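You operate a simulated robot arm through the tools that you are given. There is no shell and no other tool.

The job below is to be done with a simulated robot arm. You get a single attempt, and the scene is never put back.

Task
Put things in order on the blue table. At the end: the silver ribbed tin stands where the rectifier stood; the grey cloth stands on top of the grey front housing; the rectifier from the blue table stands where the grey cloth stood; the red cup brush stands where the silver ribbed tin stood; whatever was shut is shut again. Leave all else as you found it, and nothing knocked over.

The check looks at the end state, three seconds after you hand in, the way a careful person would. Anything else that was tipped, shoved, dropped, spilled or broken makes it a failure. Flat cloth is picked up by pressing the open fingertips on it (5 to 10 N) and closing them slowly along it; thin cloth reads only 2 to 8 mm in the jaws.

Robot
A 6-joint arm with a two-finger parallel gripper, fixed in place. Base frame: the origin is at the foot of the arm, x ahead of it, y to its left, z up; the work surface is at about z = 0. Units: m, rad, N and s.
With the tool pointing down near the work surface it reaches from about 0.16 to 0.42 m from the base axis. Its first joint turns from -1.152 to 1.152 rad. Payload 1.57 kg.
The TCP is the grasp point between the finger pads, 0.03 m short of the fingertips. In the tool frame z runs along the fingers and y along their closing line. Largest opening 0.08 m; finger width 0.017, thickness 0.012; the body of the gripper, 0.04 by 0.082 m, starts 0.08 m behind the TCP.
Orientation is told as [roll, pitch, yaw] about the base's x, y, z axes, in that order, counted from this pose: with the fingers straight down and closing along the base's y, the tool's x points along the base's -x, its y along +y and its z along -z.

Tools
- The arm moves only by the tool nudge_tool. Its argument "plan" is a list of rows, each a list of 3 entries, a list of its own where there are three numbers: the turn, a rotation vector about the base's x, y, z in units of 90 degrees (1.0 is 90 degrees), then the shift along the base's x, y, z in units of 200 mm (1.0 is 200 mm), then the gripper command, from -1 (shut) to 1 (fully open), values between in proportion. In form: [[[rx, ry, rz], [x, y, z], gripper], ...]. A call has 1 to 20 rows; each row is the pose to reach, as a shift and turn from the pose commanded when the call began. A call with a number of a shift or a turn outside -1 to 1 is refused whole. Rows are played at 5 a second. More than 0.05 m and 0.15 rad between two rows, or a gripper value outside its range, and nothing of the call is played. A pose out of reach is approached as far as the arm can. The call stops where the force on the tool passes 40 N (or 10 N more than at its start, if that is more) or the arm is blocked; 0.2 s more then pass. The fingers move at their own pace (about 0.153 m/s each) and stop on an object; they squeeze with about 43 N. The grip force told is the motor's: it shows also when the fingers shut on nothing. Time passes only in rows, and 0.2 s behind the last, so rows that repeat a pose let the fingers close. It gives the time, the measured TCP pose, the force on the tool (base axes), the opening and the grip force at its end, in the units of the frame above (readings bear some noise), with the torque about the TCP (base axes, N m) and any sound that the robot's microphone picked up.
- Cameras (640 x 400 px; columns grow to the right, rows downward): "scene" is fixed at [0.05, -0.3305, 0.4203]; the picture's right is [0.80, -0.59, 0.00], its down [-0.37, -0.49, -0.79] and it looks along [0.47, 0.63, -0.62] (base axes); focal length 214 px, centre (320, 200). "wrist" rides on the gripper at [0.072, -0.007, -0.122] in the tool frame; the picture's right is [0.09, 1.00, 0.00], its down [-0.84, 0.08, -0.54] and it looks along [-0.54, 0.05, 0.84] (tool axes); focal length 238 px, centre (320, 200). There is no depth. A picture from a camera that has moved, and an enlarged one, comes with that camera's place and axes in the base frame and with its lens.
- capture(camera): a new picture of that camera. The clock stands still meanwhile.
- zoom(camera, box): a new picture of the part [left, top, right, bottom] of that camera's present view, enlarged. The clock stands still meanwhile.
- close_job(): hands the job in; it is judged then, once.

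Nothing tells you positions but the pictures and the camera data. Unless the task says otherwise, let go and move clear before handing in.

The tools are called after ">>>" as name(argument=value, ...) on one line, values as JSON. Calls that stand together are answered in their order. nudge_tool: Moves the arm, as the interface text tells. Its arguments: {"type":"object","properties":{"plan":{"type":"array"}},"required":["plan"]} The other tools are called the same way: capture (camera) takes a picture; zoom (camera, box) takes an enlarged picture of a part of a camera's view; close_job () hands the job in.

At the start:

```text
time: 0.0
tcp_pos: [0.2242, 0.0439, 0.2794]
tcp_rot: [0.0, 0.001, 0.0]
contact_force: [0.2, 0.7, 0.3]
ft_torque: [0.01, 0.03, 0.02]
grip_width: 0.08
grip_force: 0.0
```

scene: 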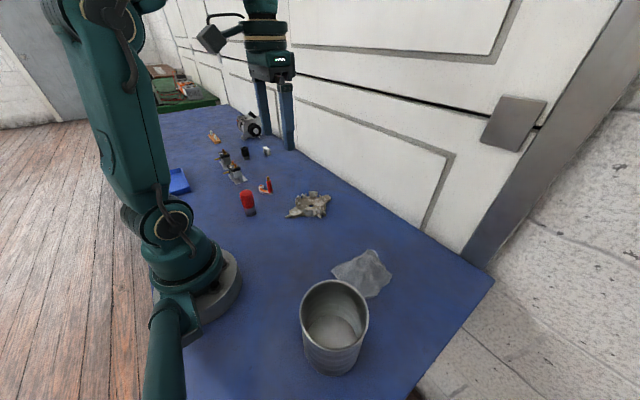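
wrist: 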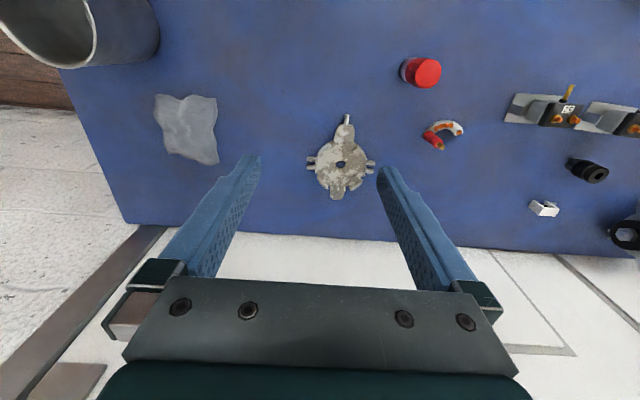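

I see a blue table with a silver ribbed tin near the camera, a grey cloth, a grey metal housing, a red object, and several small parts further left. I'll look closer to tell the parts apart before moving.

>>> zoom(camera="scene", box=[160, 100, 350, 230])

>>> zoom(camera="scene", box=[270, 180, 510, 400])

>>> zoom(camera="wrist", box=[380, 40, 640, 260])

>>> zoom(camera="wrist", box=[0, 0, 400, 250])

>>> zoom(camera="scene", box=[120, 50, 280, 150])

```text
3.08 times, centred on (255, 165) of scene
camera zoom: at [0.05, -0.3305, 0.4203], right [0.8, -0.59, 0.0], down [-0.37, -0.49, -0.79], along [0.47, 0.63, -0.62], focal length 660 px, centre (520, 308)
```

zoom: 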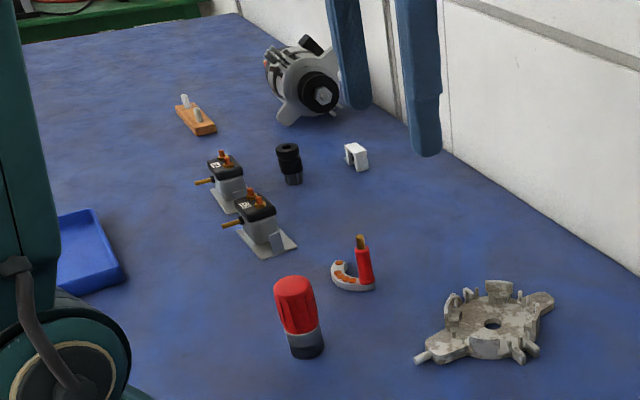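

```text
1.82 times, centred on (390, 290) of scene
camera zoom: at [0.05, -0.3305, 0.4203], right [0.8, -0.59, 0.0], down [-0.37, -0.49, -0.79], along [0.47, 0.63, -0.62], focal length 390 px, centre (193, 36)
```

zoom: 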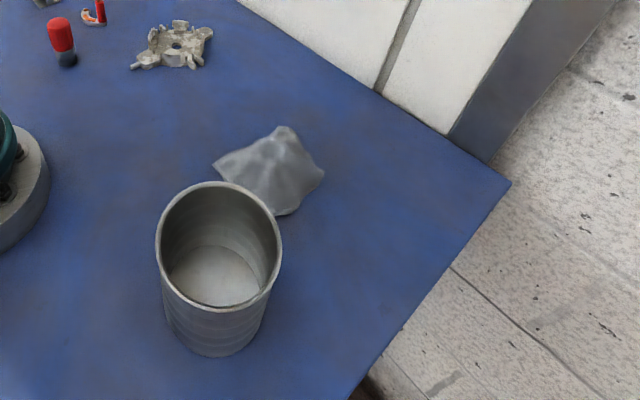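

```text
1.82 times, centred on (510, 150) of wrist
camera zoom: at [0.1545, 0.0363, 0.4012], right [-0.09, 1.0, 0.0], down [0.84, 0.08, 0.54], along [0.54, 0.05, -0.84], focal length 433 px, centre (-26, 291)
```

zoom: 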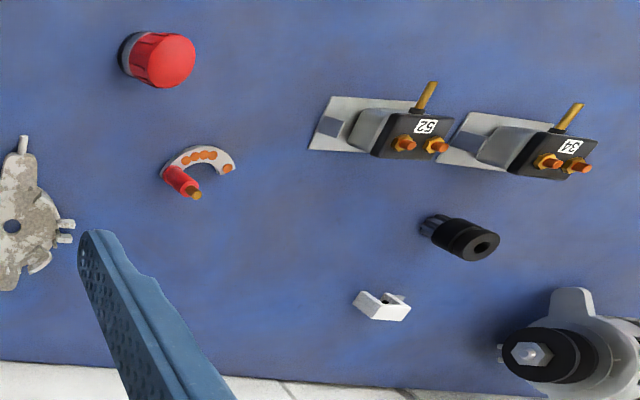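

```text
1.60 times, centred on (200, 125) of wrist
camera zoom: at [0.1545, 0.0363, 0.4012], right [-0.09, 1.0, 0.0], down [0.84, 0.08, 0.54], along [0.54, 0.05, -0.84], focal length 381 px, centre (512, 320)
```

zoom: 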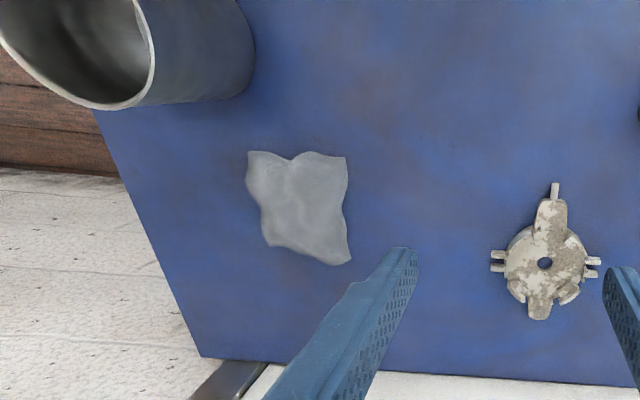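

```text
4.00 times, centred on (200, 100) of scene
camera zoom: at [0.05, -0.3305, 0.4203], right [0.8, -0.59, 0.0], down [-0.37, -0.49, -0.79], along [0.47, 0.63, -0.62], focal length 858 px, centre (800, 600)
```

zoom: 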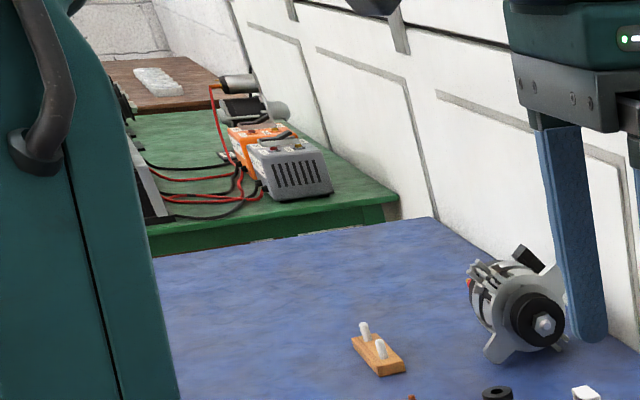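

I identify the tin (about 9–10 cm wide, open top) at roughly (0.15, -0.235), the cloth at (0.289, -0.172), the housing at (0.326, 0.089), the rectifier (horseshoe with a red post) at (0.252, 0.25) and the red cup brush at (0.17, 0.168). I'll start with the cloth, so first I move above it for a closer look.

>>> nudge_tool(plan=[[[0, 0, 0], [0.06, -0.2, -0.05], 1], [[0, 0, 0], [0.13, -0.4, -0.1], 1], [[0, 0, 0], [0.19, -0.6, -0.2], 1], [[0, 0, 0], [0.25, -0.8, -0.3], 1], [[0, 0, 0], [0.32, -0.98, -0.4], 1], [[0, 0, 0], [0.32, -0.98, -0.4], 1]])

```text
time: 1.4
tcp_pos: [0.2903, -0.1518, 0.1989]
tcp_rot: [0.0, 0.0, 0.0]
contact_force: [-0.3, 0.0, -0.1]
ft_torque: [0.03, -0.01, 0.03]
grip_width: 0.0799
grip_force: 0.1
```

The arm has moved to roughly above the cloth with no contact. I'll take pictures to refine where the cloth and tin are.

>>> capture(camera="wrist")

>>> capture(camera="scene")

```text
taken
camera wrist: at [0.2187, -0.1589, 0.3205], right [-0.09, 1.0, 0.0], down [0.84, 0.08, 0.54], along [0.54, 0.05, -0.84], focal length 238 px, centre (320, 200)
```

wrist: 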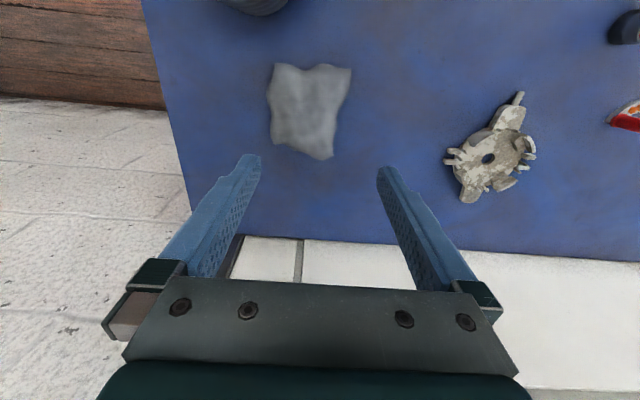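

```text
taken
```

scene: 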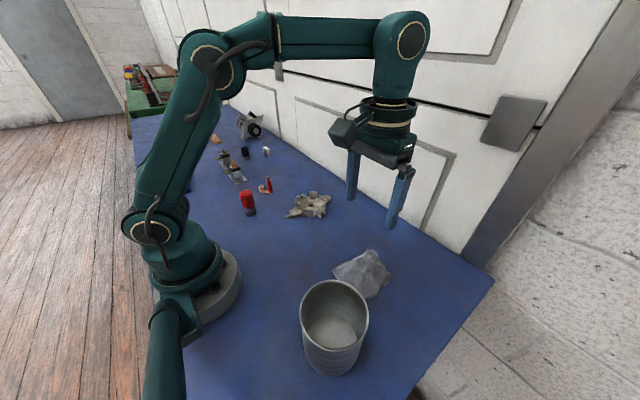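

The cloth centre refines to about (0.289, -0.169), spanning roughly 10 × 8.5 cm. I'll zoom in on its relief and on the housing before descending.

>>> zoom(camera="wrist", box=[230, 40, 390, 180])

>>> zoom(camera="scene", box=[310, 230, 410, 310])

>>> zoom(camera="scene", box=[220, 160, 350, 240])

>>> zoom(camera="wrist", box=[420, 60, 580, 220])

```text
2.86 times, centred on (310, 110) of wrist
camera zoom: at [0.2187, -0.1589, 0.3205], right [-0.09, 1.0, 0.0], down [0.84, 0.08, 0.54], along [0.54, 0.05, -0.84], focal length 681 px, centre (349, 457)
```

zoom: 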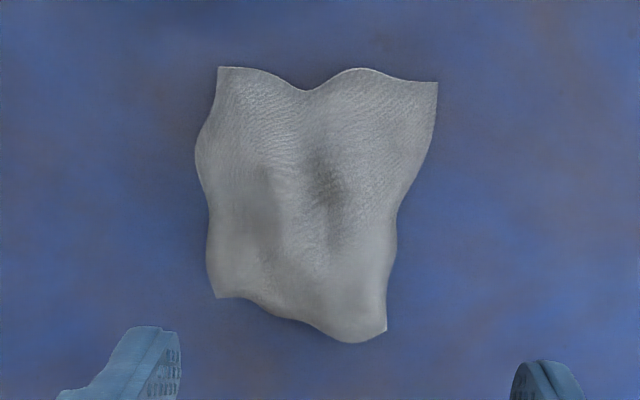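

```text
5.00 times, centred on (360, 270) of scene
camera zoom: at [0.05, -0.3305, 0.4203], right [0.8, -0.59, 0.0], down [-0.37, -0.49, -0.79], along [0.47, 0.63, -0.62], focal length 1072 px, centre (120, -150)
```

zoom: 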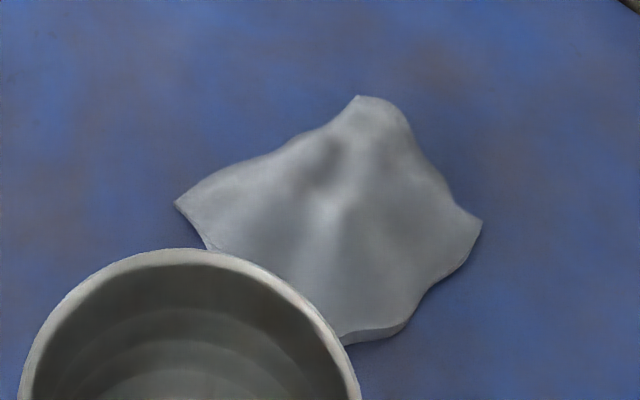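

```text
4.92 times, centred on (285, 200) of scene
camera zoom: at [0.05, -0.3305, 0.4203], right [0.8, -0.59, 0.0], down [-0.37, -0.49, -0.79], along [0.47, 0.63, -0.62], focal length 1056 px, centre (492, 200)
```

zoom: 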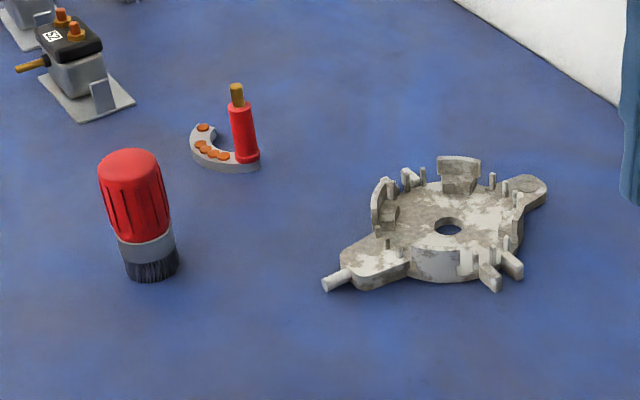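

```text
2.50 times, centred on (500, 140) of wrist
camera zoom: at [0.2187, -0.1589, 0.3205], right [-0.09, 1.0, 0.0], down [0.84, 0.08, 0.54], along [0.54, 0.05, -0.84], focal length 596 px, centre (-130, 350)
```

zoom: 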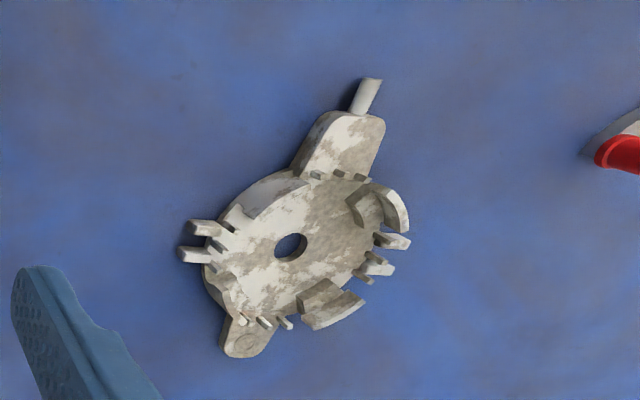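

The picture confirms it all: the red cup brush stands on its bristles, the rectifier is the horseshoe with the red post, and the housing lies flat at (0.326, 0.089). Now I go down over the cloth centre with the fingers at about 5 cm, stopping short of contact.

>>> nudge_tool(plan=[[[0, 0, 0], [0.0, -0.085, -0.2], 0.25], [[0, 0, 0], [0.0, -0.085, -0.4], 0.25], [[0, 0, 0], [0.0, -0.085, -0.6], 0.25], [[0, 0, 0], [0.0, -0.085, -0.74], 0.25], [[0, 0, 0], [0.0, -0.085, -0.74], 0.25]])

>>> capture(camera="wrist")

>>> zoom(camera="scene", box=[270, 130, 470, 330])

```text
time: 2.6
tcp_pos: [0.29, -0.1702, 0.0488]
tcp_rot: [0.001, -0.002, -0.001]
contact_force: [-0.5, -0.7, 0.4]
ft_torque: [-0.03, -0.02, 0.01]
grip_width: 0.0501
grip_force: 0.1
```

```text
taken
camera wrist: at [0.2194, -0.1765, 0.1721], right [-0.09, 1.0, 0.0], down [0.84, 0.08, 0.54], along [0.54, 0.05, -0.84], focal length 238 px, centre (320, 200)
```

wrist: 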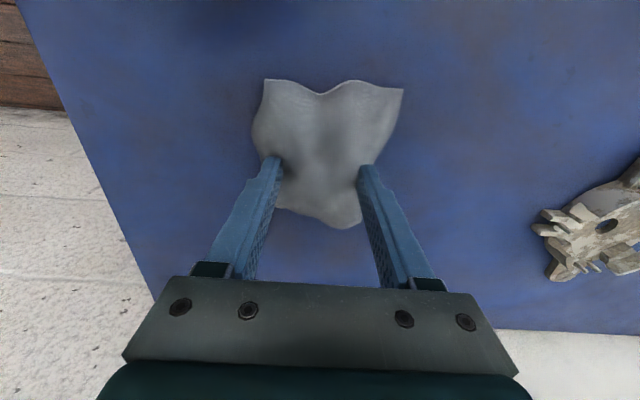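

```text
2.00 times, centred on (370, 230) of scene
camera zoom: at [0.05, -0.3305, 0.4203], right [0.8, -0.59, 0.0], down [-0.37, -0.49, -0.79], along [0.47, 0.63, -0.62], focal length 429 px, centre (220, 140)
```

zoom: 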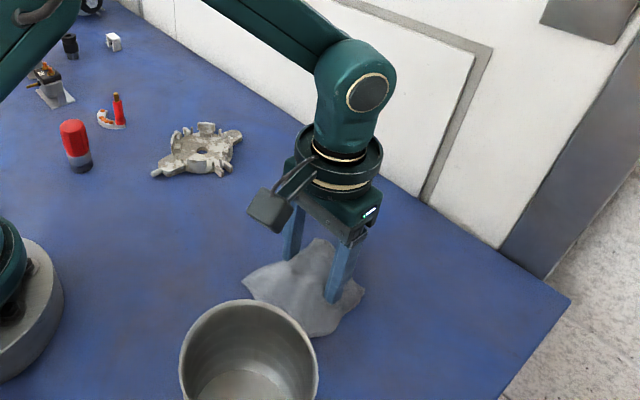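

The fingers straddle the middle of the cloth, about 2 cm above the table. I'll lower gently in small steps and watch the force.

>>> nudge_tool(plan=[[[0, 0, 0], [0, 0, -0.015], 0.25], [[0, 0, 0], [0, 0, -0.03], 0.25], [[0, 0, 0], [0, 0, -0.045], 0.25], [[0, 0, 0], [0, 0, -0.06], 0.25], [[0, 0, 0], [0, 0, -0.06], 0.25]])

```text
time: 3.8
tcp_pos: [0.2896, -0.1698, 0.0388]
tcp_rot: [0.0, 0.001, 0.0]
contact_force: [0.3, -0.4, 2.7]
ft_torque: [-0.01, -0.03, -0.02]
grip_width: 0.0512
grip_force: 0.2
```

There is a first light touch of 2.7 N. I'll go on a millimetre at a time to reach 5–10 N.

>>> nudge_tool(plan=[[[0, 0, 0], [0, 0, -0.005], 0.25], [[0, 0, 0], [0, 0, -0.01], 0.25], [[0, 0, 0], [0, 0, -0.01], 0.25]])

```text
time: 4.6
tcp_pos: [0.2892, -0.1696, 0.0356]
tcp_rot: [-0.001, 0.002, 0.0]
contact_force: [1.3, 1.7, 2.3]
ft_torque: [0.03, -0.05, -0.03]
grip_width: 0.0517
grip_force: 7.6
```

The force still reads about 2 N, so I'll press two millimetres more.

>>> nudge_tool(plan=[[[0, 0, 0], [0, 0, -0.005], 0.25], [[0, 0, 0], [0, 0, -0.01], 0.25], [[0, 0, 0], [0, 0, -0.01], 0.25]])

```text
time: 5.4
tcp_pos: [0.2899, -0.17, 0.0365]
tcp_rot: [0.001, -0.001, -0.001]
contact_force: [-7.1, 3.0, 29.5]
ft_torque: [0.21, 0.28, -0.15]
grip_width: 0.051
grip_force: 43.3
```

That jumped to 29.5 N, which is too much, so I'll back off by about a millimetre.

>>> nudge_tool(plan=[[[0, 0, 0], [0, 0, 0.005], 0.25], [[0, 0, 0], [0, 0, 0.006], 0.25], [[0, 0, 0], [0, 0, 0.006], 0.25]])

>>> zoom(camera="wrist", box=[220, 50, 440, 260])

```text
time: 6.2
tcp_pos: [0.2896, -0.1693, 0.0365]
tcp_rot: [0.0, 0.001, -0.001]
contact_force: [-3.0, -1.2, 6.6]
ft_torque: [-0.05, 0.06, -0.09]
grip_width: 0.0511
grip_force: 43.5
```

```text
1.90 times, centred on (330, 155) of wrist
camera zoom: at [0.2189, -0.177, 0.1579], right [-0.09, 1.0, 0.0], down [0.84, 0.08, 0.54], along [0.54, 0.05, -0.84], focal length 454 px, centre (301, 286)
```

zoom: 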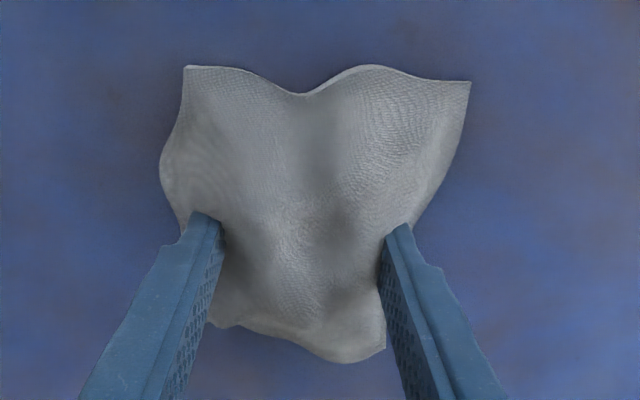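

Now the press is 6.6 N, inside the wanted range. I'll close the fingers slowly along the cloth.

>>> nudge_tool(plan=[[[0, 0, 0], [0, 0, 0], 0.15], [[0, 0, 0], [0, 0, 0], 0.07], [[0, 0, 0], [0, 0, 0], 0.0], [[0, 0, 0], [0, 0, 0], -0.07], [[0, 0, 0], [0, 0, 0], -0.14], [[0, 0, 0], [0, 0, 0], -0.21], [[0, 0, 0], [0, 0, 0], -0.28], [[0, 0, 0], [0, 0, 0], -0.35], [[0, 0, 0], [0, 0, 0], -0.42], [[0, 0, 0], [0, 0, 0], -0.49], [[0, 0, 0], [0, 0, 0], -0.56], [[0, 0, 0], [0, 0, 0], -0.63], [[0, 0, 0], [0, 0, 0], -0.7], [[0, 0, 0], [0, 0, 0], -0.77], [[0, 0, 0], [0, 0, 0], -0.84], [[0, 0, 0], [0, 0, 0], -0.92], [[0, 0, 0], [0, 0, 0], -1], [[0, 0, 0], [0, 0, 0], -1], [[0, 0, 0], [0, 0, 0], -1]])

>>> capture(camera="wrist")

```text
time: 10.2
tcp_pos: [0.2899, -0.1712, 0.0366]
tcp_rot: [0.0, 0.0, 0.001]
contact_force: [-0.9, 0.8, 7.1]
ft_torque: [0.04, 0.0, -0.09]
grip_width: 0.0509
grip_force: 43.2
```

```text
taken
camera wrist: at [0.219, -0.1771, 0.1584], right [-0.09, 1.0, 0.0], down [0.84, 0.08, 0.54], along [0.54, 0.05, -0.84], focal length 238 px, centre (320, 200)
```

wrist: 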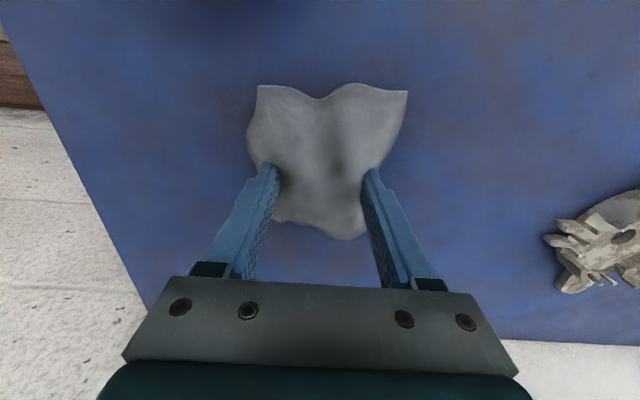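

The fingers stay at 51 mm with full grip force, so the crumpled cloth behaves like a stiff hump between the jaws. I'll lift a little to see whether it is held this way.

>>> nudge_tool(plan=[[[0, 0, 0], [0, 0, 0.01], -1], [[0, 0, 0], [0, 0, 0.025], -1], [[0, 0, 0], [0, 0, 0.05], -1], [[0, 0, 0], [0, 0, 0.05], -1]])

>>> capture(camera="wrist")

>>> zoom(camera="scene", box=[310, 200, 430, 310])

```text
time: 11.2
tcp_pos: [0.2897, -0.1697, 0.0453]
tcp_rot: [-0.001, 0.002, 0.0]
contact_force: [-0.6, -0.4, -0.6]
ft_torque: [0.0, -0.01, 0.01]
grip_width: 0.0504
grip_force: 43.0
```

```text
taken
camera wrist: at [0.2197, -0.1764, 0.1677], right [-0.09, 1.0, 0.0], down [0.84, 0.08, 0.54], along [0.54, 0.05, -0.84], focal length 238 px, centre (320, 200)
```

wrist: 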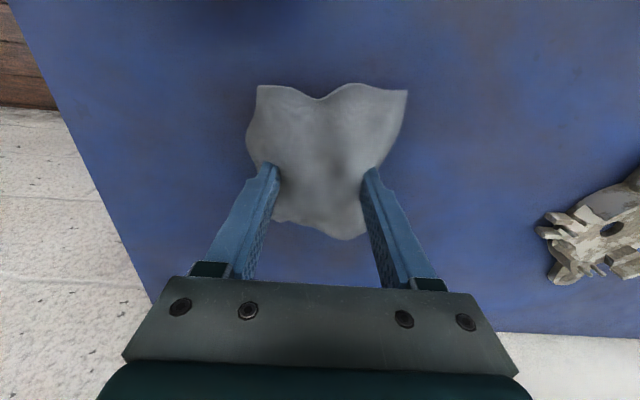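

```text
3.64 times, centred on (370, 255) of scene
camera zoom: at [0.05, -0.3305, 0.4203], right [0.8, -0.59, 0.0], down [-0.37, -0.49, -0.79], along [0.47, 0.63, -0.62], focal length 780 px, centre (138, 0)
```

zoom: 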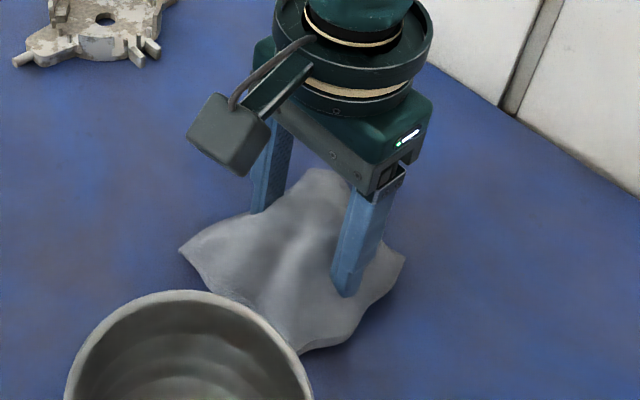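

The cloth follows the gripper, so it is held firmly at 51 mm. I'll raise it well clear and carry it toward the housing at (0.326, 0.089).

>>> nudge_tool(plan=[[[0, 0, 0], [0, 0, 0.1], -1], [[0, 0, 0], [0, 0, 0.2], -1], [[0, 0, 0], [0, 0, 0.35], -1], [[0, 0, 0], [0.03, 0.12, 0.4], -1], [[0, 0, 0], [0.06, 0.27, 0.4], -1], [[0, 0, 0], [0.09, 0.42, 0.4], -1], [[0, 0, 0], [0.12, 0.57, 0.4], -1], [[0, 0, 0], [0.15, 0.72, 0.4], -1], [[0, 0, 0], [0.17, 0.87, 0.4], -1], [[0, 0, 0], [0.18, 1.0, 0.4], -1], [[0, 0, 0], [0.18, 1.0, 0.4], -1]])

>>> capture(camera="wrist")

>>> capture(camera="scene")

```text
time: 13.6
tcp_pos: [0.3259, 0.0312, 0.1263]
tcp_rot: [-0.001, -0.001, -0.001]
contact_force: [0.8, 0.1, 0.8]
ft_torque: [0.01, -0.02, 0.0]
grip_width: 0.0504
grip_force: 43.2
```

```text
taken
camera wrist: at [0.2559, 0.0249, 0.2484], right [-0.09, 1.0, 0.0], down [0.84, 0.08, 0.54], along [0.54, 0.05, -0.84], focal length 238 px, centre (320, 200)
```

wrist: 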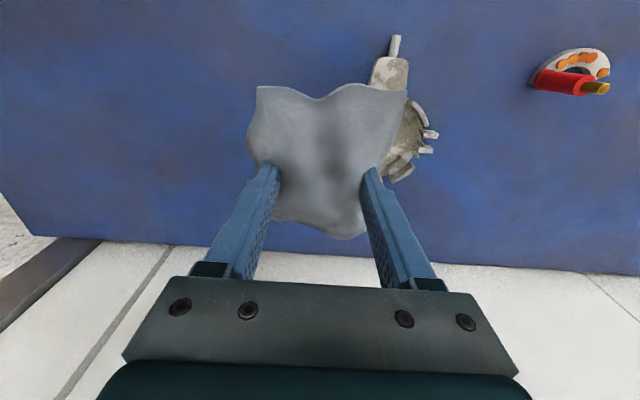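

```text
taken
```

scene: 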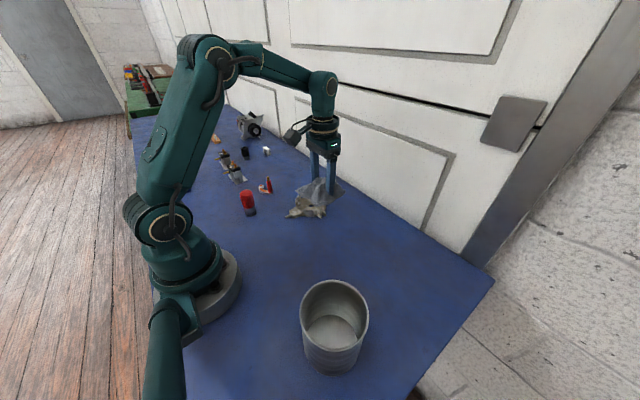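

The cloth hangs steady in the jaws and the housing's hole is at (0.326, 0.089). I'll move over it and come down part of the way.

>>> nudge_tool(plan=[[[0, 0, 0], [0.0, 0.15, 0], -1], [[0, 0, 0], [0.0, 0.29, 0], -1], [[0, 0, 0], [0.0, 0.29, -0.1], -1], [[0, 0, 0], [0.0, 0.29, -0.2], -1], [[0, 0, 0], [0.0, 0.29, -0.2], -1]])

>>> zoom(camera="scene", box=[250, 120, 370, 230])

>>> capture(camera="wrist")

```text
time: 14.8
tcp_pos: [0.3287, 0.0869, 0.0865]
tcp_rot: [-0.001, 0.001, 0.0]
contact_force: [1.1, -0.4, -0.3]
ft_torque: [0.02, -0.03, 0.05]
grip_width: 0.0505
grip_force: 42.9
```

```text
3.64 times, centred on (310, 175) of scene
camera zoom: at [0.05, -0.3305, 0.4203], right [0.8, -0.59, 0.0], down [-0.37, -0.49, -0.79], along [0.47, 0.63, -0.62], focal length 780 px, centre (356, 291)
```

zoom: 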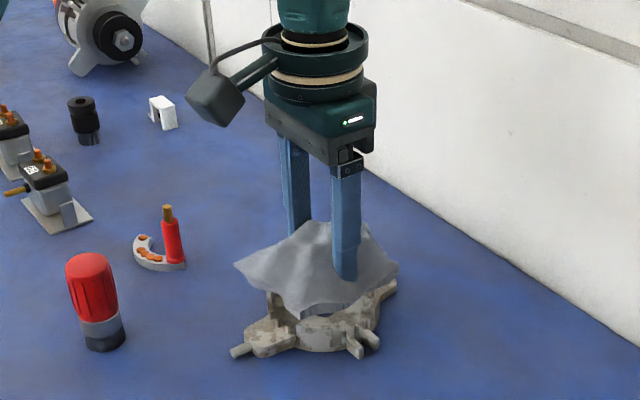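

```text
taken
camera wrist: at [0.2563, 0.0805, 0.2083], right [-0.09, 1.0, 0.0], down [0.84, 0.08, 0.54], along [0.54, 0.05, -0.84], focal length 238 px, centre (320, 200)
```

wrist: 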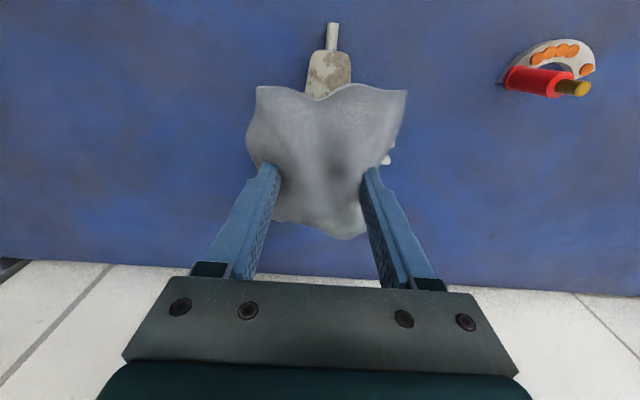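

The cloth is centred over the housing with the wall flanges just below it. I'll lower gently in small steps until I feel contact.

>>> nudge_tool(plan=[[[0, 0, 0], [0.0, 0.0, -0.02], -1], [[0, 0, 0], [0.0, 0.0, -0.04], -1], [[0, 0, 0], [0.0, 0.0, -0.06], -1], [[0, 0, 0], [0.0, 0.0, -0.06], -1]])

```text
time: 15.8
tcp_pos: [0.3258, 0.0873, 0.0738]
tcp_rot: [0.0, 0.0, 0.0]
contact_force: [0.3, -0.1, -0.2]
ft_torque: [0.02, 0.02, 0.02]
grip_width: 0.0503
grip_force: 43.0
```

No contact yet at z = 0.074, so I go on down in 2 mm steps.

>>> nudge_tool(plan=[[[0, 0, 0], [0.0, 0.0, -0.01], -1], [[0, 0, 0], [0.0, 0.0, -0.02], -1], [[0, 0, 0], [0.0, 0.0, -0.03], -1], [[0, 0, 0], [0.0, 0.0, -0.03], -1]])

>>> zoom(camera="scene", box=[270, 150, 350, 230])

```text
time: 16.8
tcp_pos: [0.3252, 0.0875, 0.0689]
tcp_rot: [0.0, -0.001, 0.0]
contact_force: [-0.4, 0.2, -0.3]
ft_torque: [0.01, 0.05, 0.05]
grip_width: 0.0502
grip_force: 43.0
```

```text
5.00 times, centred on (310, 190) of scene
camera zoom: at [0.05, -0.3305, 0.4203], right [0.8, -0.59, 0.0], down [-0.37, -0.49, -0.79], along [0.47, 0.63, -0.62], focal length 1072 px, centre (370, 250)
```

zoom: 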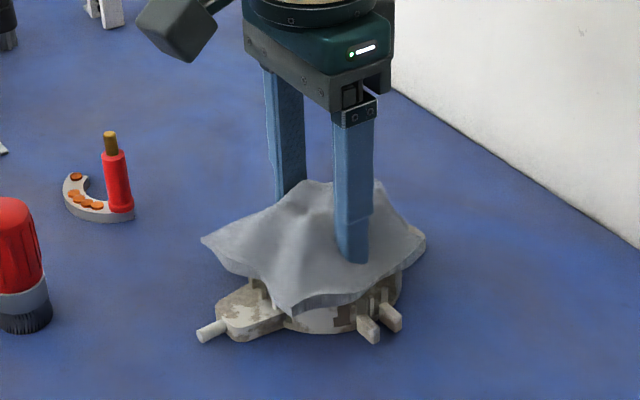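

Still free, with the near corner a little above the flange. I'll keep lowering in small steps.

>>> nudge_tool(plan=[[[0, 0, 0], [0.0, 0.0, -0.008], -1], [[0, 0, 0], [0.0, 0.0, -0.015], -1], [[0, 0, 0], [0.0, 0.0, -0.02], -1], [[0, 0, 0], [0.0, 0.0, -0.02], -1]])

```text
time: 17.8
tcp_pos: [0.324, 0.0878, 0.0625]
tcp_rot: [0.001, 0.001, 0.0]
contact_force: [-0.1, -0.1, -1.8]
ft_torque: [0.06, -0.02, 0.01]
grip_width: 0.0503
grip_force: 42.7
```

Force is still near zero at z ≈ 0.063, so I go on down.

>>> nudge_tool(plan=[[[0, 0, 0], [0.0, 0.0, -0.008], -1], [[0, 0, 0], [0.0, 0.0, -0.015], -1], [[0, 0, 0], [0.0, 0.0, -0.015], -1]])

```text
time: 18.6
tcp_pos: [0.3256, 0.0887, 0.0617]
tcp_rot: [0.001, -0.001, 0.0]
contact_force: [-1.7, -0.3, 4.6]
ft_torque: [0.0, 0.04, -0.05]
grip_width: 0.0502
grip_force: 43.3
stopped in row 3: the force on the tool passed its limit at 42 N (the readings are from after the stop); the commanded pose is now the measured one
```

Contact came in sharply and the arm stopped itself; the residual force is 4.6 N. I'll look before letting go.

>>> zoom(camera="scene", box=[270, 150, 350, 230])

>>> capture(camera="wrist")

```text
5.00 times, centred on (310, 190) of scene
camera zoom: at [0.05, -0.3305, 0.4203], right [0.8, -0.59, 0.0], down [-0.37, -0.49, -0.79], along [0.47, 0.63, -0.62], focal length 1072 px, centre (370, 250)
```

zoom: 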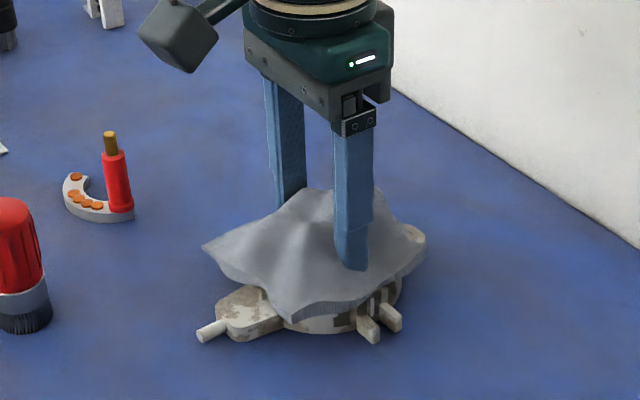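

```text
taken
camera wrist: at [0.2549, 0.0812, 0.1847], right [-0.09, 1.0, 0.0], down [0.84, 0.08, 0.54], along [0.54, 0.05, -0.84], focal length 238 px, centre (320, 200)
```

wrist: 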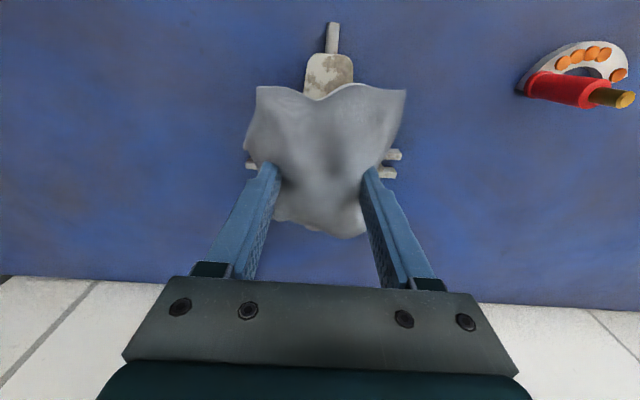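

The cloth sits flat on the housing's flanges. I'll open the jaws gradually and then lift straight up.

>>> nudge_tool(plan=[[[0, 0, 0], [0, 0, 0], 0.2], [[0, 0, 0], [0, 0, 0], 0.3], [[0, 0, 0], [0, 0, 0], 0.4], [[0, 0, 0], [0, 0, 0], 0.5], [[0, 0, 0], [0, 0, 0], 0.6], [[0, 0, 0], [0, 0, 0], 0.6]])

>>> zoom(camera="scene", box=[270, 150, 350, 230])

>>> capture(camera="wrist")

```text
time: 20.0
tcp_pos: [0.3262, 0.0874, 0.0616]
tcp_rot: [0.001, -0.001, 0.0]
contact_force: [-0.4, -1.2, 0.0]
ft_torque: [0.0, -0.02, 0.03]
grip_width: 0.064
grip_force: 0.1
```

```text
5.00 times, centred on (310, 190) of scene
camera zoom: at [0.05, -0.3305, 0.4203], right [0.8, -0.59, 0.0], down [-0.37, -0.49, -0.79], along [0.47, 0.63, -0.62], focal length 1072 px, centre (370, 250)
```

zoom: 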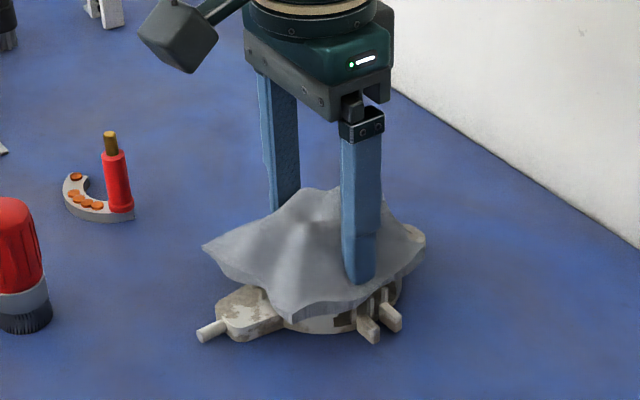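

```text
taken
camera wrist: at [0.2548, 0.0811, 0.1845], right [-0.09, 1.0, 0.0], down [0.84, 0.08, 0.54], along [0.54, 0.05, -0.84], focal length 238 px, centre (320, 200)
```

wrist: 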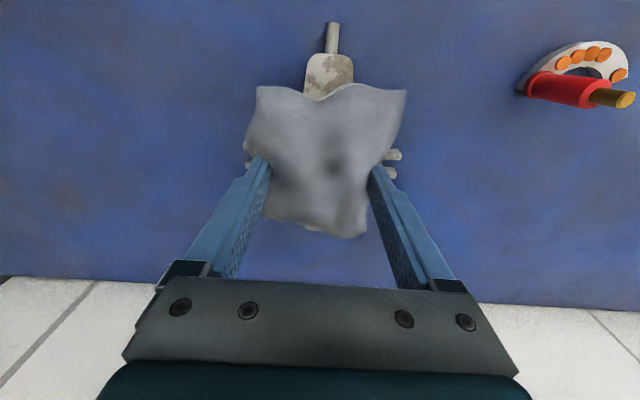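

The cloth stayed put and the fingers are free. I'll lift straight up and move to look at the rectifier around (0.252, 0.25).

>>> nudge_tool(plan=[[[0, 0, 0], [0, 0, 0.03], 0.6], [[0, 0, 0], [0, 0, 0.1], 0.6], [[0, 0, 0], [0, 0, 0.25], 0.6], [[0, 0, 0], [0, 0, 0.45], 0.6], [[0, 0, 0], [-0.1, 0.15, 0.5], 0.6], [[0, 0, 0], [-0.2, 0.35, 0.5], 0.6], [[0, 0, 0], [-0.3, 0.55, 0.5], 0.6], [[0, 0, 0], [-0.38, 0.75, 0.5], 0.6], [[0, 0, 0], [-0.38, 0.81, 0.5], 0.6], [[0, 0, 0], [-0.38, 0.81, 0.5], 0.6]])

>>> capture(camera="wrist")

>>> zoom(camera="scene", box=[220, 140, 350, 240])

```text
time: 22.2
tcp_pos: [0.2476, 0.2512, 0.161]
tcp_rot: [0.0, 0.0, -0.001]
contact_force: [-0.1, -0.1, 0.4]
ft_torque: [-0.02, -0.01, 0.0]
grip_width: 0.0641
grip_force: 0.0
```

```text
taken
camera wrist: at [0.1774, 0.2441, 0.2832], right [-0.09, 1.0, 0.0], down [0.84, 0.08, 0.54], along [0.54, 0.05, -0.84], focal length 238 px, centre (320, 200)
```

wrist: 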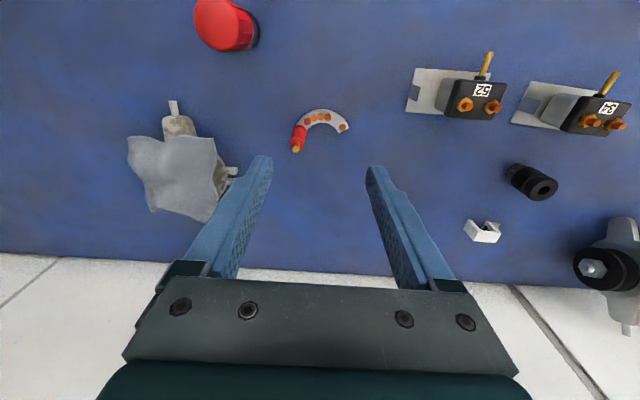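

```text
4.00 times, centred on (285, 190) of scene
camera zoom: at [0.05, -0.3305, 0.4203], right [0.8, -0.59, 0.0], down [-0.37, -0.49, -0.79], along [0.47, 0.63, -0.62], focal length 858 px, centre (460, 240)
```

zoom: 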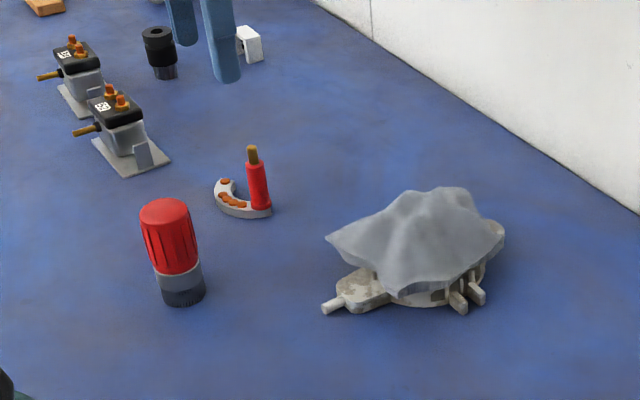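

The cloth rests neatly on the housing. Now I look at the rectifier in detail.

>>> zoom(camera="wrist", box=[275, 90, 365, 170])

>>> zoom(camera="scene", box=[250, 165, 290, 200])

>>> zoom(camera="scene", box=[230, 170, 270, 220])

```text
5.00 times, centred on (320, 130) of wrist
camera zoom: at [0.1774, 0.2441, 0.2832], right [-0.09, 1.0, 0.0], down [0.84, 0.08, 0.54], along [0.54, 0.05, -0.84], focal length 1192 px, centre (320, 550)
```

zoom: 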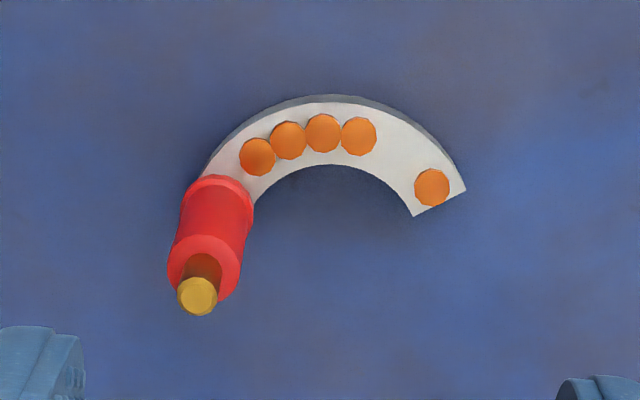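

```text
11.43 times, centred on (270, 182) of scene
camera zoom: at [0.05, -0.3305, 0.4203], right [0.8, -0.59, 0.0], down [-0.37, -0.49, -0.79], along [0.47, 0.63, -0.62], focal length 2451 px, centre (891, 400)
```

zoom: 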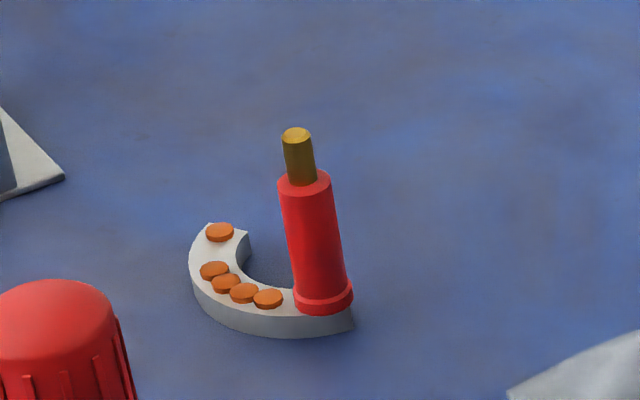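

```text
8.00 times, centred on (250, 195) of scene
camera zoom: at [0.05, -0.3305, 0.4203], right [0.8, -0.59, 0.0], down [-0.37, -0.49, -0.79], along [0.47, 0.63, -0.62], focal length 1716 px, centre (880, 240)
```

zoom: 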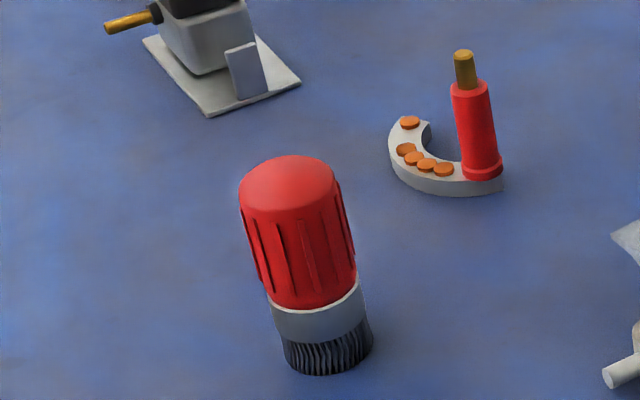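

The rectifier's red post is a solid grip: about 14 mm thick, standing at (0.260, 0.228), red up to z ≈ 0.05, with the whole piece centred near (0.252, 0.252). I'll go above the post with the jaws at about 4 cm and check alignment.

>>> nudge_tool(plan=[[[0, 0, 0], [0.052, -0.113, 0], 0.0], [[0, 0, 0], [0.052, -0.113, -0.15], 0.0], [[0, 0, 0], [0.052, -0.113, -0.3], 0.0], [[0, 0, 0], [0.052, -0.113, -0.3], 0.0]])

>>> capture(camera="wrist")

>>> zoom(camera="scene", box=[220, 110, 320, 220])

```text
time: 23.2
tcp_pos: [0.258, 0.2276, 0.1005]
tcp_rot: [0.0, -0.002, -0.001]
contact_force: [0.1, 0.7, 1.1]
ft_torque: [0.02, 0.01, -0.02]
grip_width: 0.0403
grip_force: 0.0
```

```text
taken
camera wrist: at [0.1879, 0.2197, 0.2231], right [-0.09, 1.0, 0.0], down [0.84, 0.08, 0.54], along [0.54, 0.05, -0.84], focal length 238 px, centre (320, 200)
```

wrist: 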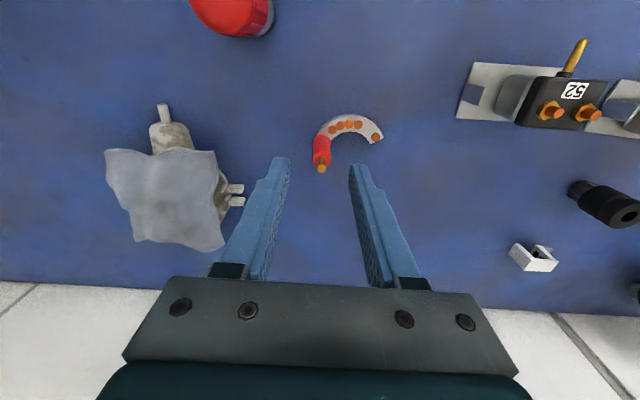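

```text
3.64 times, centred on (270, 165) of scene
camera zoom: at [0.05, -0.3305, 0.4203], right [0.8, -0.59, 0.0], down [-0.37, -0.49, -0.79], along [0.47, 0.63, -0.62], focal length 780 px, centre (502, 327)
```

zoom: 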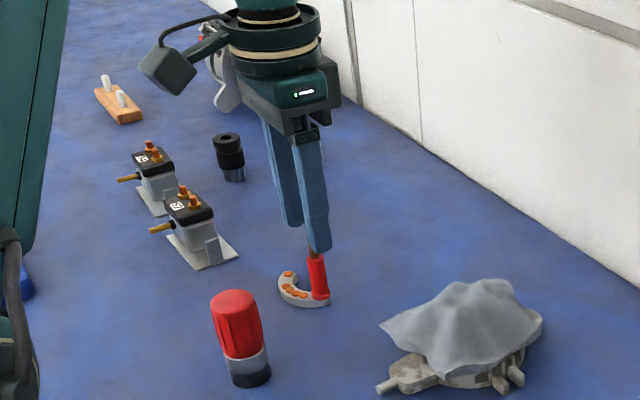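

The brass tip lies almost exactly under the TCP at (0.2605, 0.2277). I'll descend so the fingertips stay about 1.5 cm above the table, above the ring.

>>> nudge_tool(plan=[[[0, 0, 0], [0.002, 0.005, -0.08], 0.0], [[0, 0, 0], [0.002, 0.005, -0.16], 0.0], [[0, 0, 0], [0.002, 0.005, -0.22], 0.0], [[0, 0, 0], [0.002, 0.005, -0.275], 0.0], [[0, 0, 0], [0.002, 0.005, -0.275], 0.0]])

>>> capture(camera="wrist")

>>> zoom(camera="scene", box=[230, 130, 310, 220])

```text
time: 24.4
tcp_pos: [0.2602, 0.2271, 0.0465]
tcp_rot: [0.0, -0.001, 0.0]
contact_force: [-1.2, -0.2, 0.5]
ft_torque: [0.02, 0.01, -0.02]
grip_width: 0.0401
grip_force: 0.0
```

```text
taken
camera wrist: at [0.1891, 0.2204, 0.1693], right [-0.09, 1.0, 0.0], down [0.84, 0.08, 0.54], along [0.54, 0.05, -0.84], focal length 238 px, centre (320, 200)
```

wrist: 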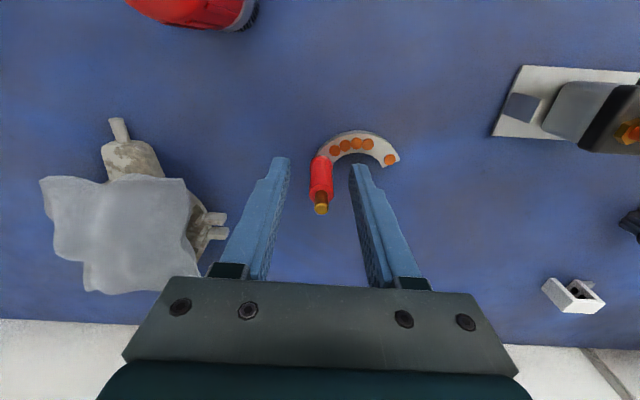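

```text
4.44 times, centred on (270, 175) of scene
camera zoom: at [0.05, -0.3305, 0.4203], right [0.8, -0.59, 0.0], down [-0.37, -0.49, -0.79], along [0.47, 0.63, -0.62], focal length 953 px, centre (542, 311)
```

zoom: 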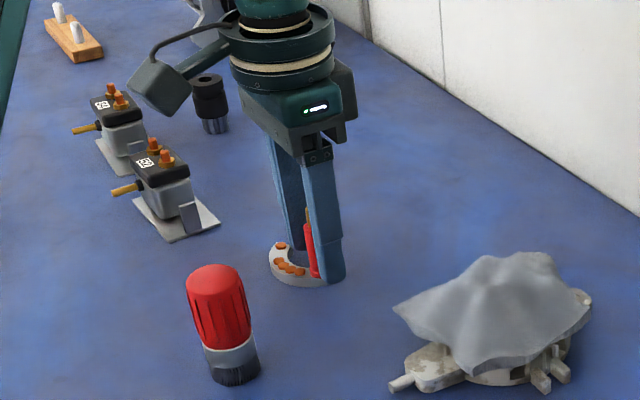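

The post sits between the fingers, clear of the ring. I'll close on it gently.

>>> nudge_tool(plan=[[[0, 0, 0], [0, 0, 0], -0.3], [[0, 0, 0], [0, 0, 0], -0.5], [[0, 0, 0], [0, 0, 0], -0.6], [[0, 0, 0], [0, 0, 0], -0.75], [[0, 0, 0], [0, 0, 0], -1], [[0, 0, 0], [0, 0, 0], -1]])

```text
time: 25.8
tcp_pos: [0.2594, 0.2271, 0.0468]
tcp_rot: [0.001, 0.0, 0.0]
contact_force: [0.9, 0.6, 1.7]
ft_torque: [0.08, 0.04, 0.02]
grip_width: 0.0138
grip_force: 29.7
```

It is gripped at 13.8 mm, which matches the post. I'll lift a little and check.

>>> nudge_tool(plan=[[[0, 0, 0], [0, 0, 0.02], -1], [[0, 0, 0], [0, 0, 0.06], -1], [[0, 0, 0], [0, 0, 0.15], -1], [[0, 0, 0], [0, 0, 0.15], -1]])

>>> capture(camera="wrist")

>>> zoom(camera="scene", box=[230, 110, 310, 220])

```text
time: 26.8
tcp_pos: [0.2603, 0.2255, 0.078]
tcp_rot: [0.001, 0.001, 0.0]
contact_force: [-1.0, 0.6, -1.7]
ft_torque: [0.01, 0.04, 0.01]
grip_width: 0.0133
grip_force: 29.9
```

```text
taken
camera wrist: at [0.19, 0.2202, 0.1999], right [-0.09, 1.0, 0.0], down [0.84, 0.08, 0.54], along [0.54, 0.05, -0.84], focal length 238 px, centre (320, 200)
```

wrist: 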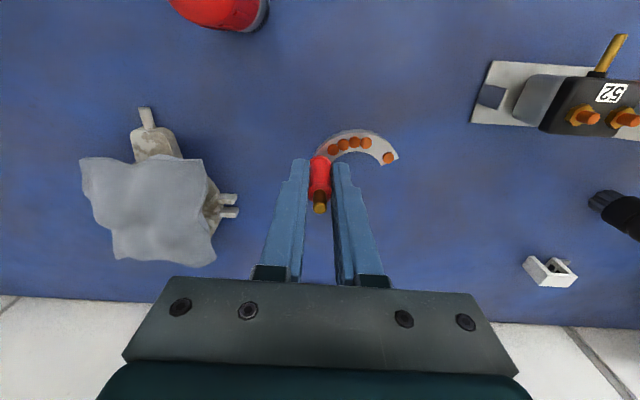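

```text
3.64 times, centred on (270, 165) of scene
camera zoom: at [0.05, -0.3305, 0.4203], right [0.8, -0.59, 0.0], down [-0.37, -0.49, -0.79], along [0.47, 0.63, -0.62], focal length 780 px, centre (502, 327)
```

zoom: 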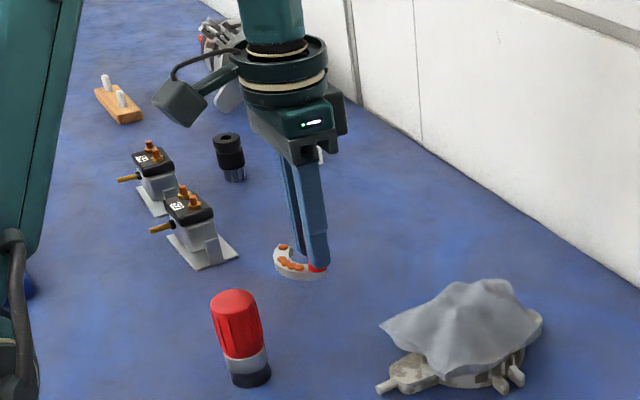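

The rectifier hangs level. I'll raise it and carry it across to the old cloth spot, keeping well above the housing.

>>> nudge_tool(plan=[[[0, 0, 0], [0, 0, 0.15], -1], [[0, 0, 0], [0, 0, 0.3], -1], [[0, 0, 0], [0, -0.05, 0.4], -1], [[0, 0, 0], [0.02, -0.2, 0.4], -1], [[0, 0, 0], [0.04, -0.35, 0.4], -1], [[0, 0, 0], [0.06, -0.5, 0.4], -1], [[0, 0, 0], [0.08, -0.65, 0.4], -1], [[0, 0, 0], [0.09, -0.8, 0.4], -1], [[0, 0, 0], [0.1, -0.95, 0.4], -1], [[0, 0, 0], [0.1, -1.0, 0.4], -1]])

>>> nudge_tool(plan=[[[0, 0, 0], [0.01, -0.15, 0], -1], [[0, 0, 0], [0.02, -0.3, 0], -1], [[0, 0, 0], [0.03, -0.45, 0], -1], [[0, 0, 0], [0.04, -0.6, 0], -1], [[0, 0, 0], [0.05, -0.75, 0], -1], [[0, 0, 0], [0.06, -0.9, 0], -1], [[0, 0, 0], [0.07, -1.0, 0], -1], [[0, 0, 0], [0.07, -1.0, 0], -1]])

>>> capture(camera="wrist")

>>> capture(camera="scene")

```text
time: 29.0
tcp_pos: [0.2819, 0.0279, 0.1569]
tcp_rot: [0.001, 0.001, 0.002]
contact_force: [0.4, 0.1, -1.3]
ft_torque: [0.0, 0.02, -0.01]
grip_width: 0.0136
grip_force: 29.7
```

```text
time: 30.8
tcp_pos: [0.2946, -0.1733, 0.1563]
tcp_rot: [0.001, -0.001, 0.0]
contact_force: [0.6, 0.9, -1.3]
ft_torque: [0.0, -0.02, 0.03]
grip_width: 0.0137
grip_force: 30.4
```

```text
taken
camera wrist: at [0.2235, -0.1791, 0.2779], right [-0.09, 1.0, 0.0], down [0.84, 0.08, 0.54], along [0.54, 0.05, -0.84], focal length 238 px, centre (320, 200)
```

wrist: 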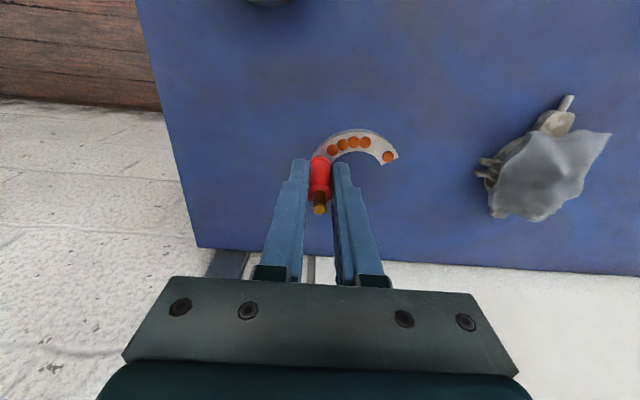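

```text
taken
```

scene: 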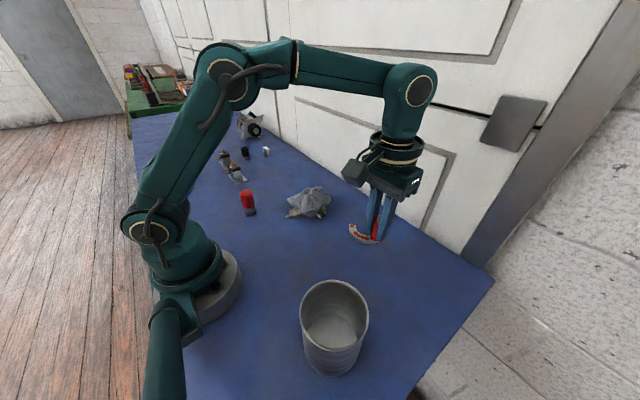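

Still held level above the cloth's old spot. I'll shift the last 2 cm and lower to just above the table.

>>> nudge_tool(plan=[[[0, 0, 0], [0.01, -0.1, 0], -1], [[0, 0, 0], [0.01, -0.1, -0.15], -1], [[0, 0, 0], [0.01, -0.1, -0.3], -1], [[0, 0, 0], [0.01, -0.1, -0.42], -1], [[0, 0, 0], [0.01, -0.1, -0.5], -1], [[0, 0, 0], [0.01, -0.1, -0.5], -1]])

>>> capture(camera="wrist")

>>> zoom(camera="scene", box=[310, 180, 430, 310])

```text
time: 32.2
tcp_pos: [0.2967, -0.1928, 0.0578]
tcp_rot: [0.0, 0.001, 0.002]
contact_force: [0.9, 0.7, -1.9]
ft_torque: [0.04, 0.0, -0.02]
grip_width: 0.0136
grip_force: 31.1
```

```text
taken
camera wrist: at [0.2258, -0.1994, 0.179], right [-0.09, 1.0, 0.0], down [0.84, 0.08, 0.54], along [0.54, 0.05, -0.84], focal length 238 px, centre (320, 200)
```

wrist: 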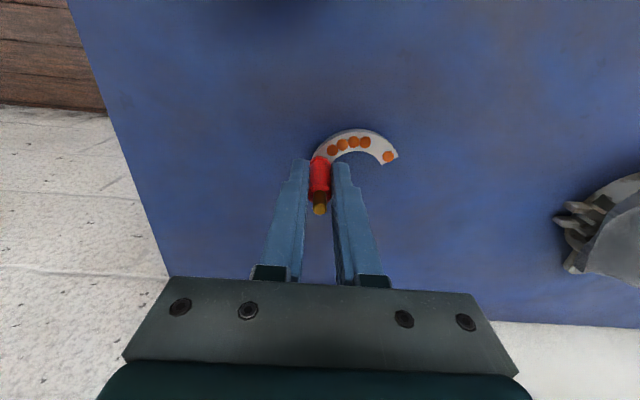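

```text
3.08 times, centred on (370, 245) of scene
camera zoom: at [0.05, -0.3305, 0.4203], right [0.8, -0.59, 0.0], down [-0.37, -0.49, -0.79], along [0.47, 0.63, -0.62], focal length 660 px, centre (166, 62)
```

zoom: 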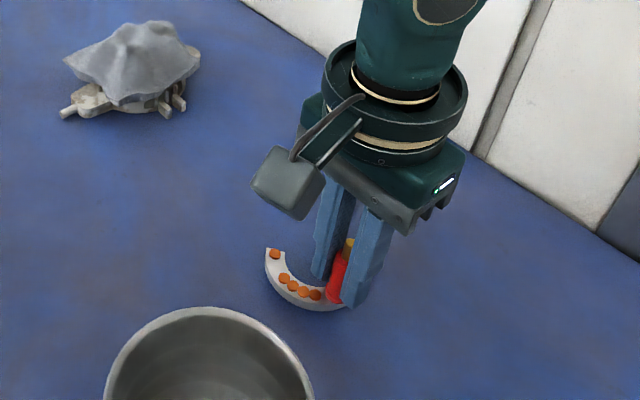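

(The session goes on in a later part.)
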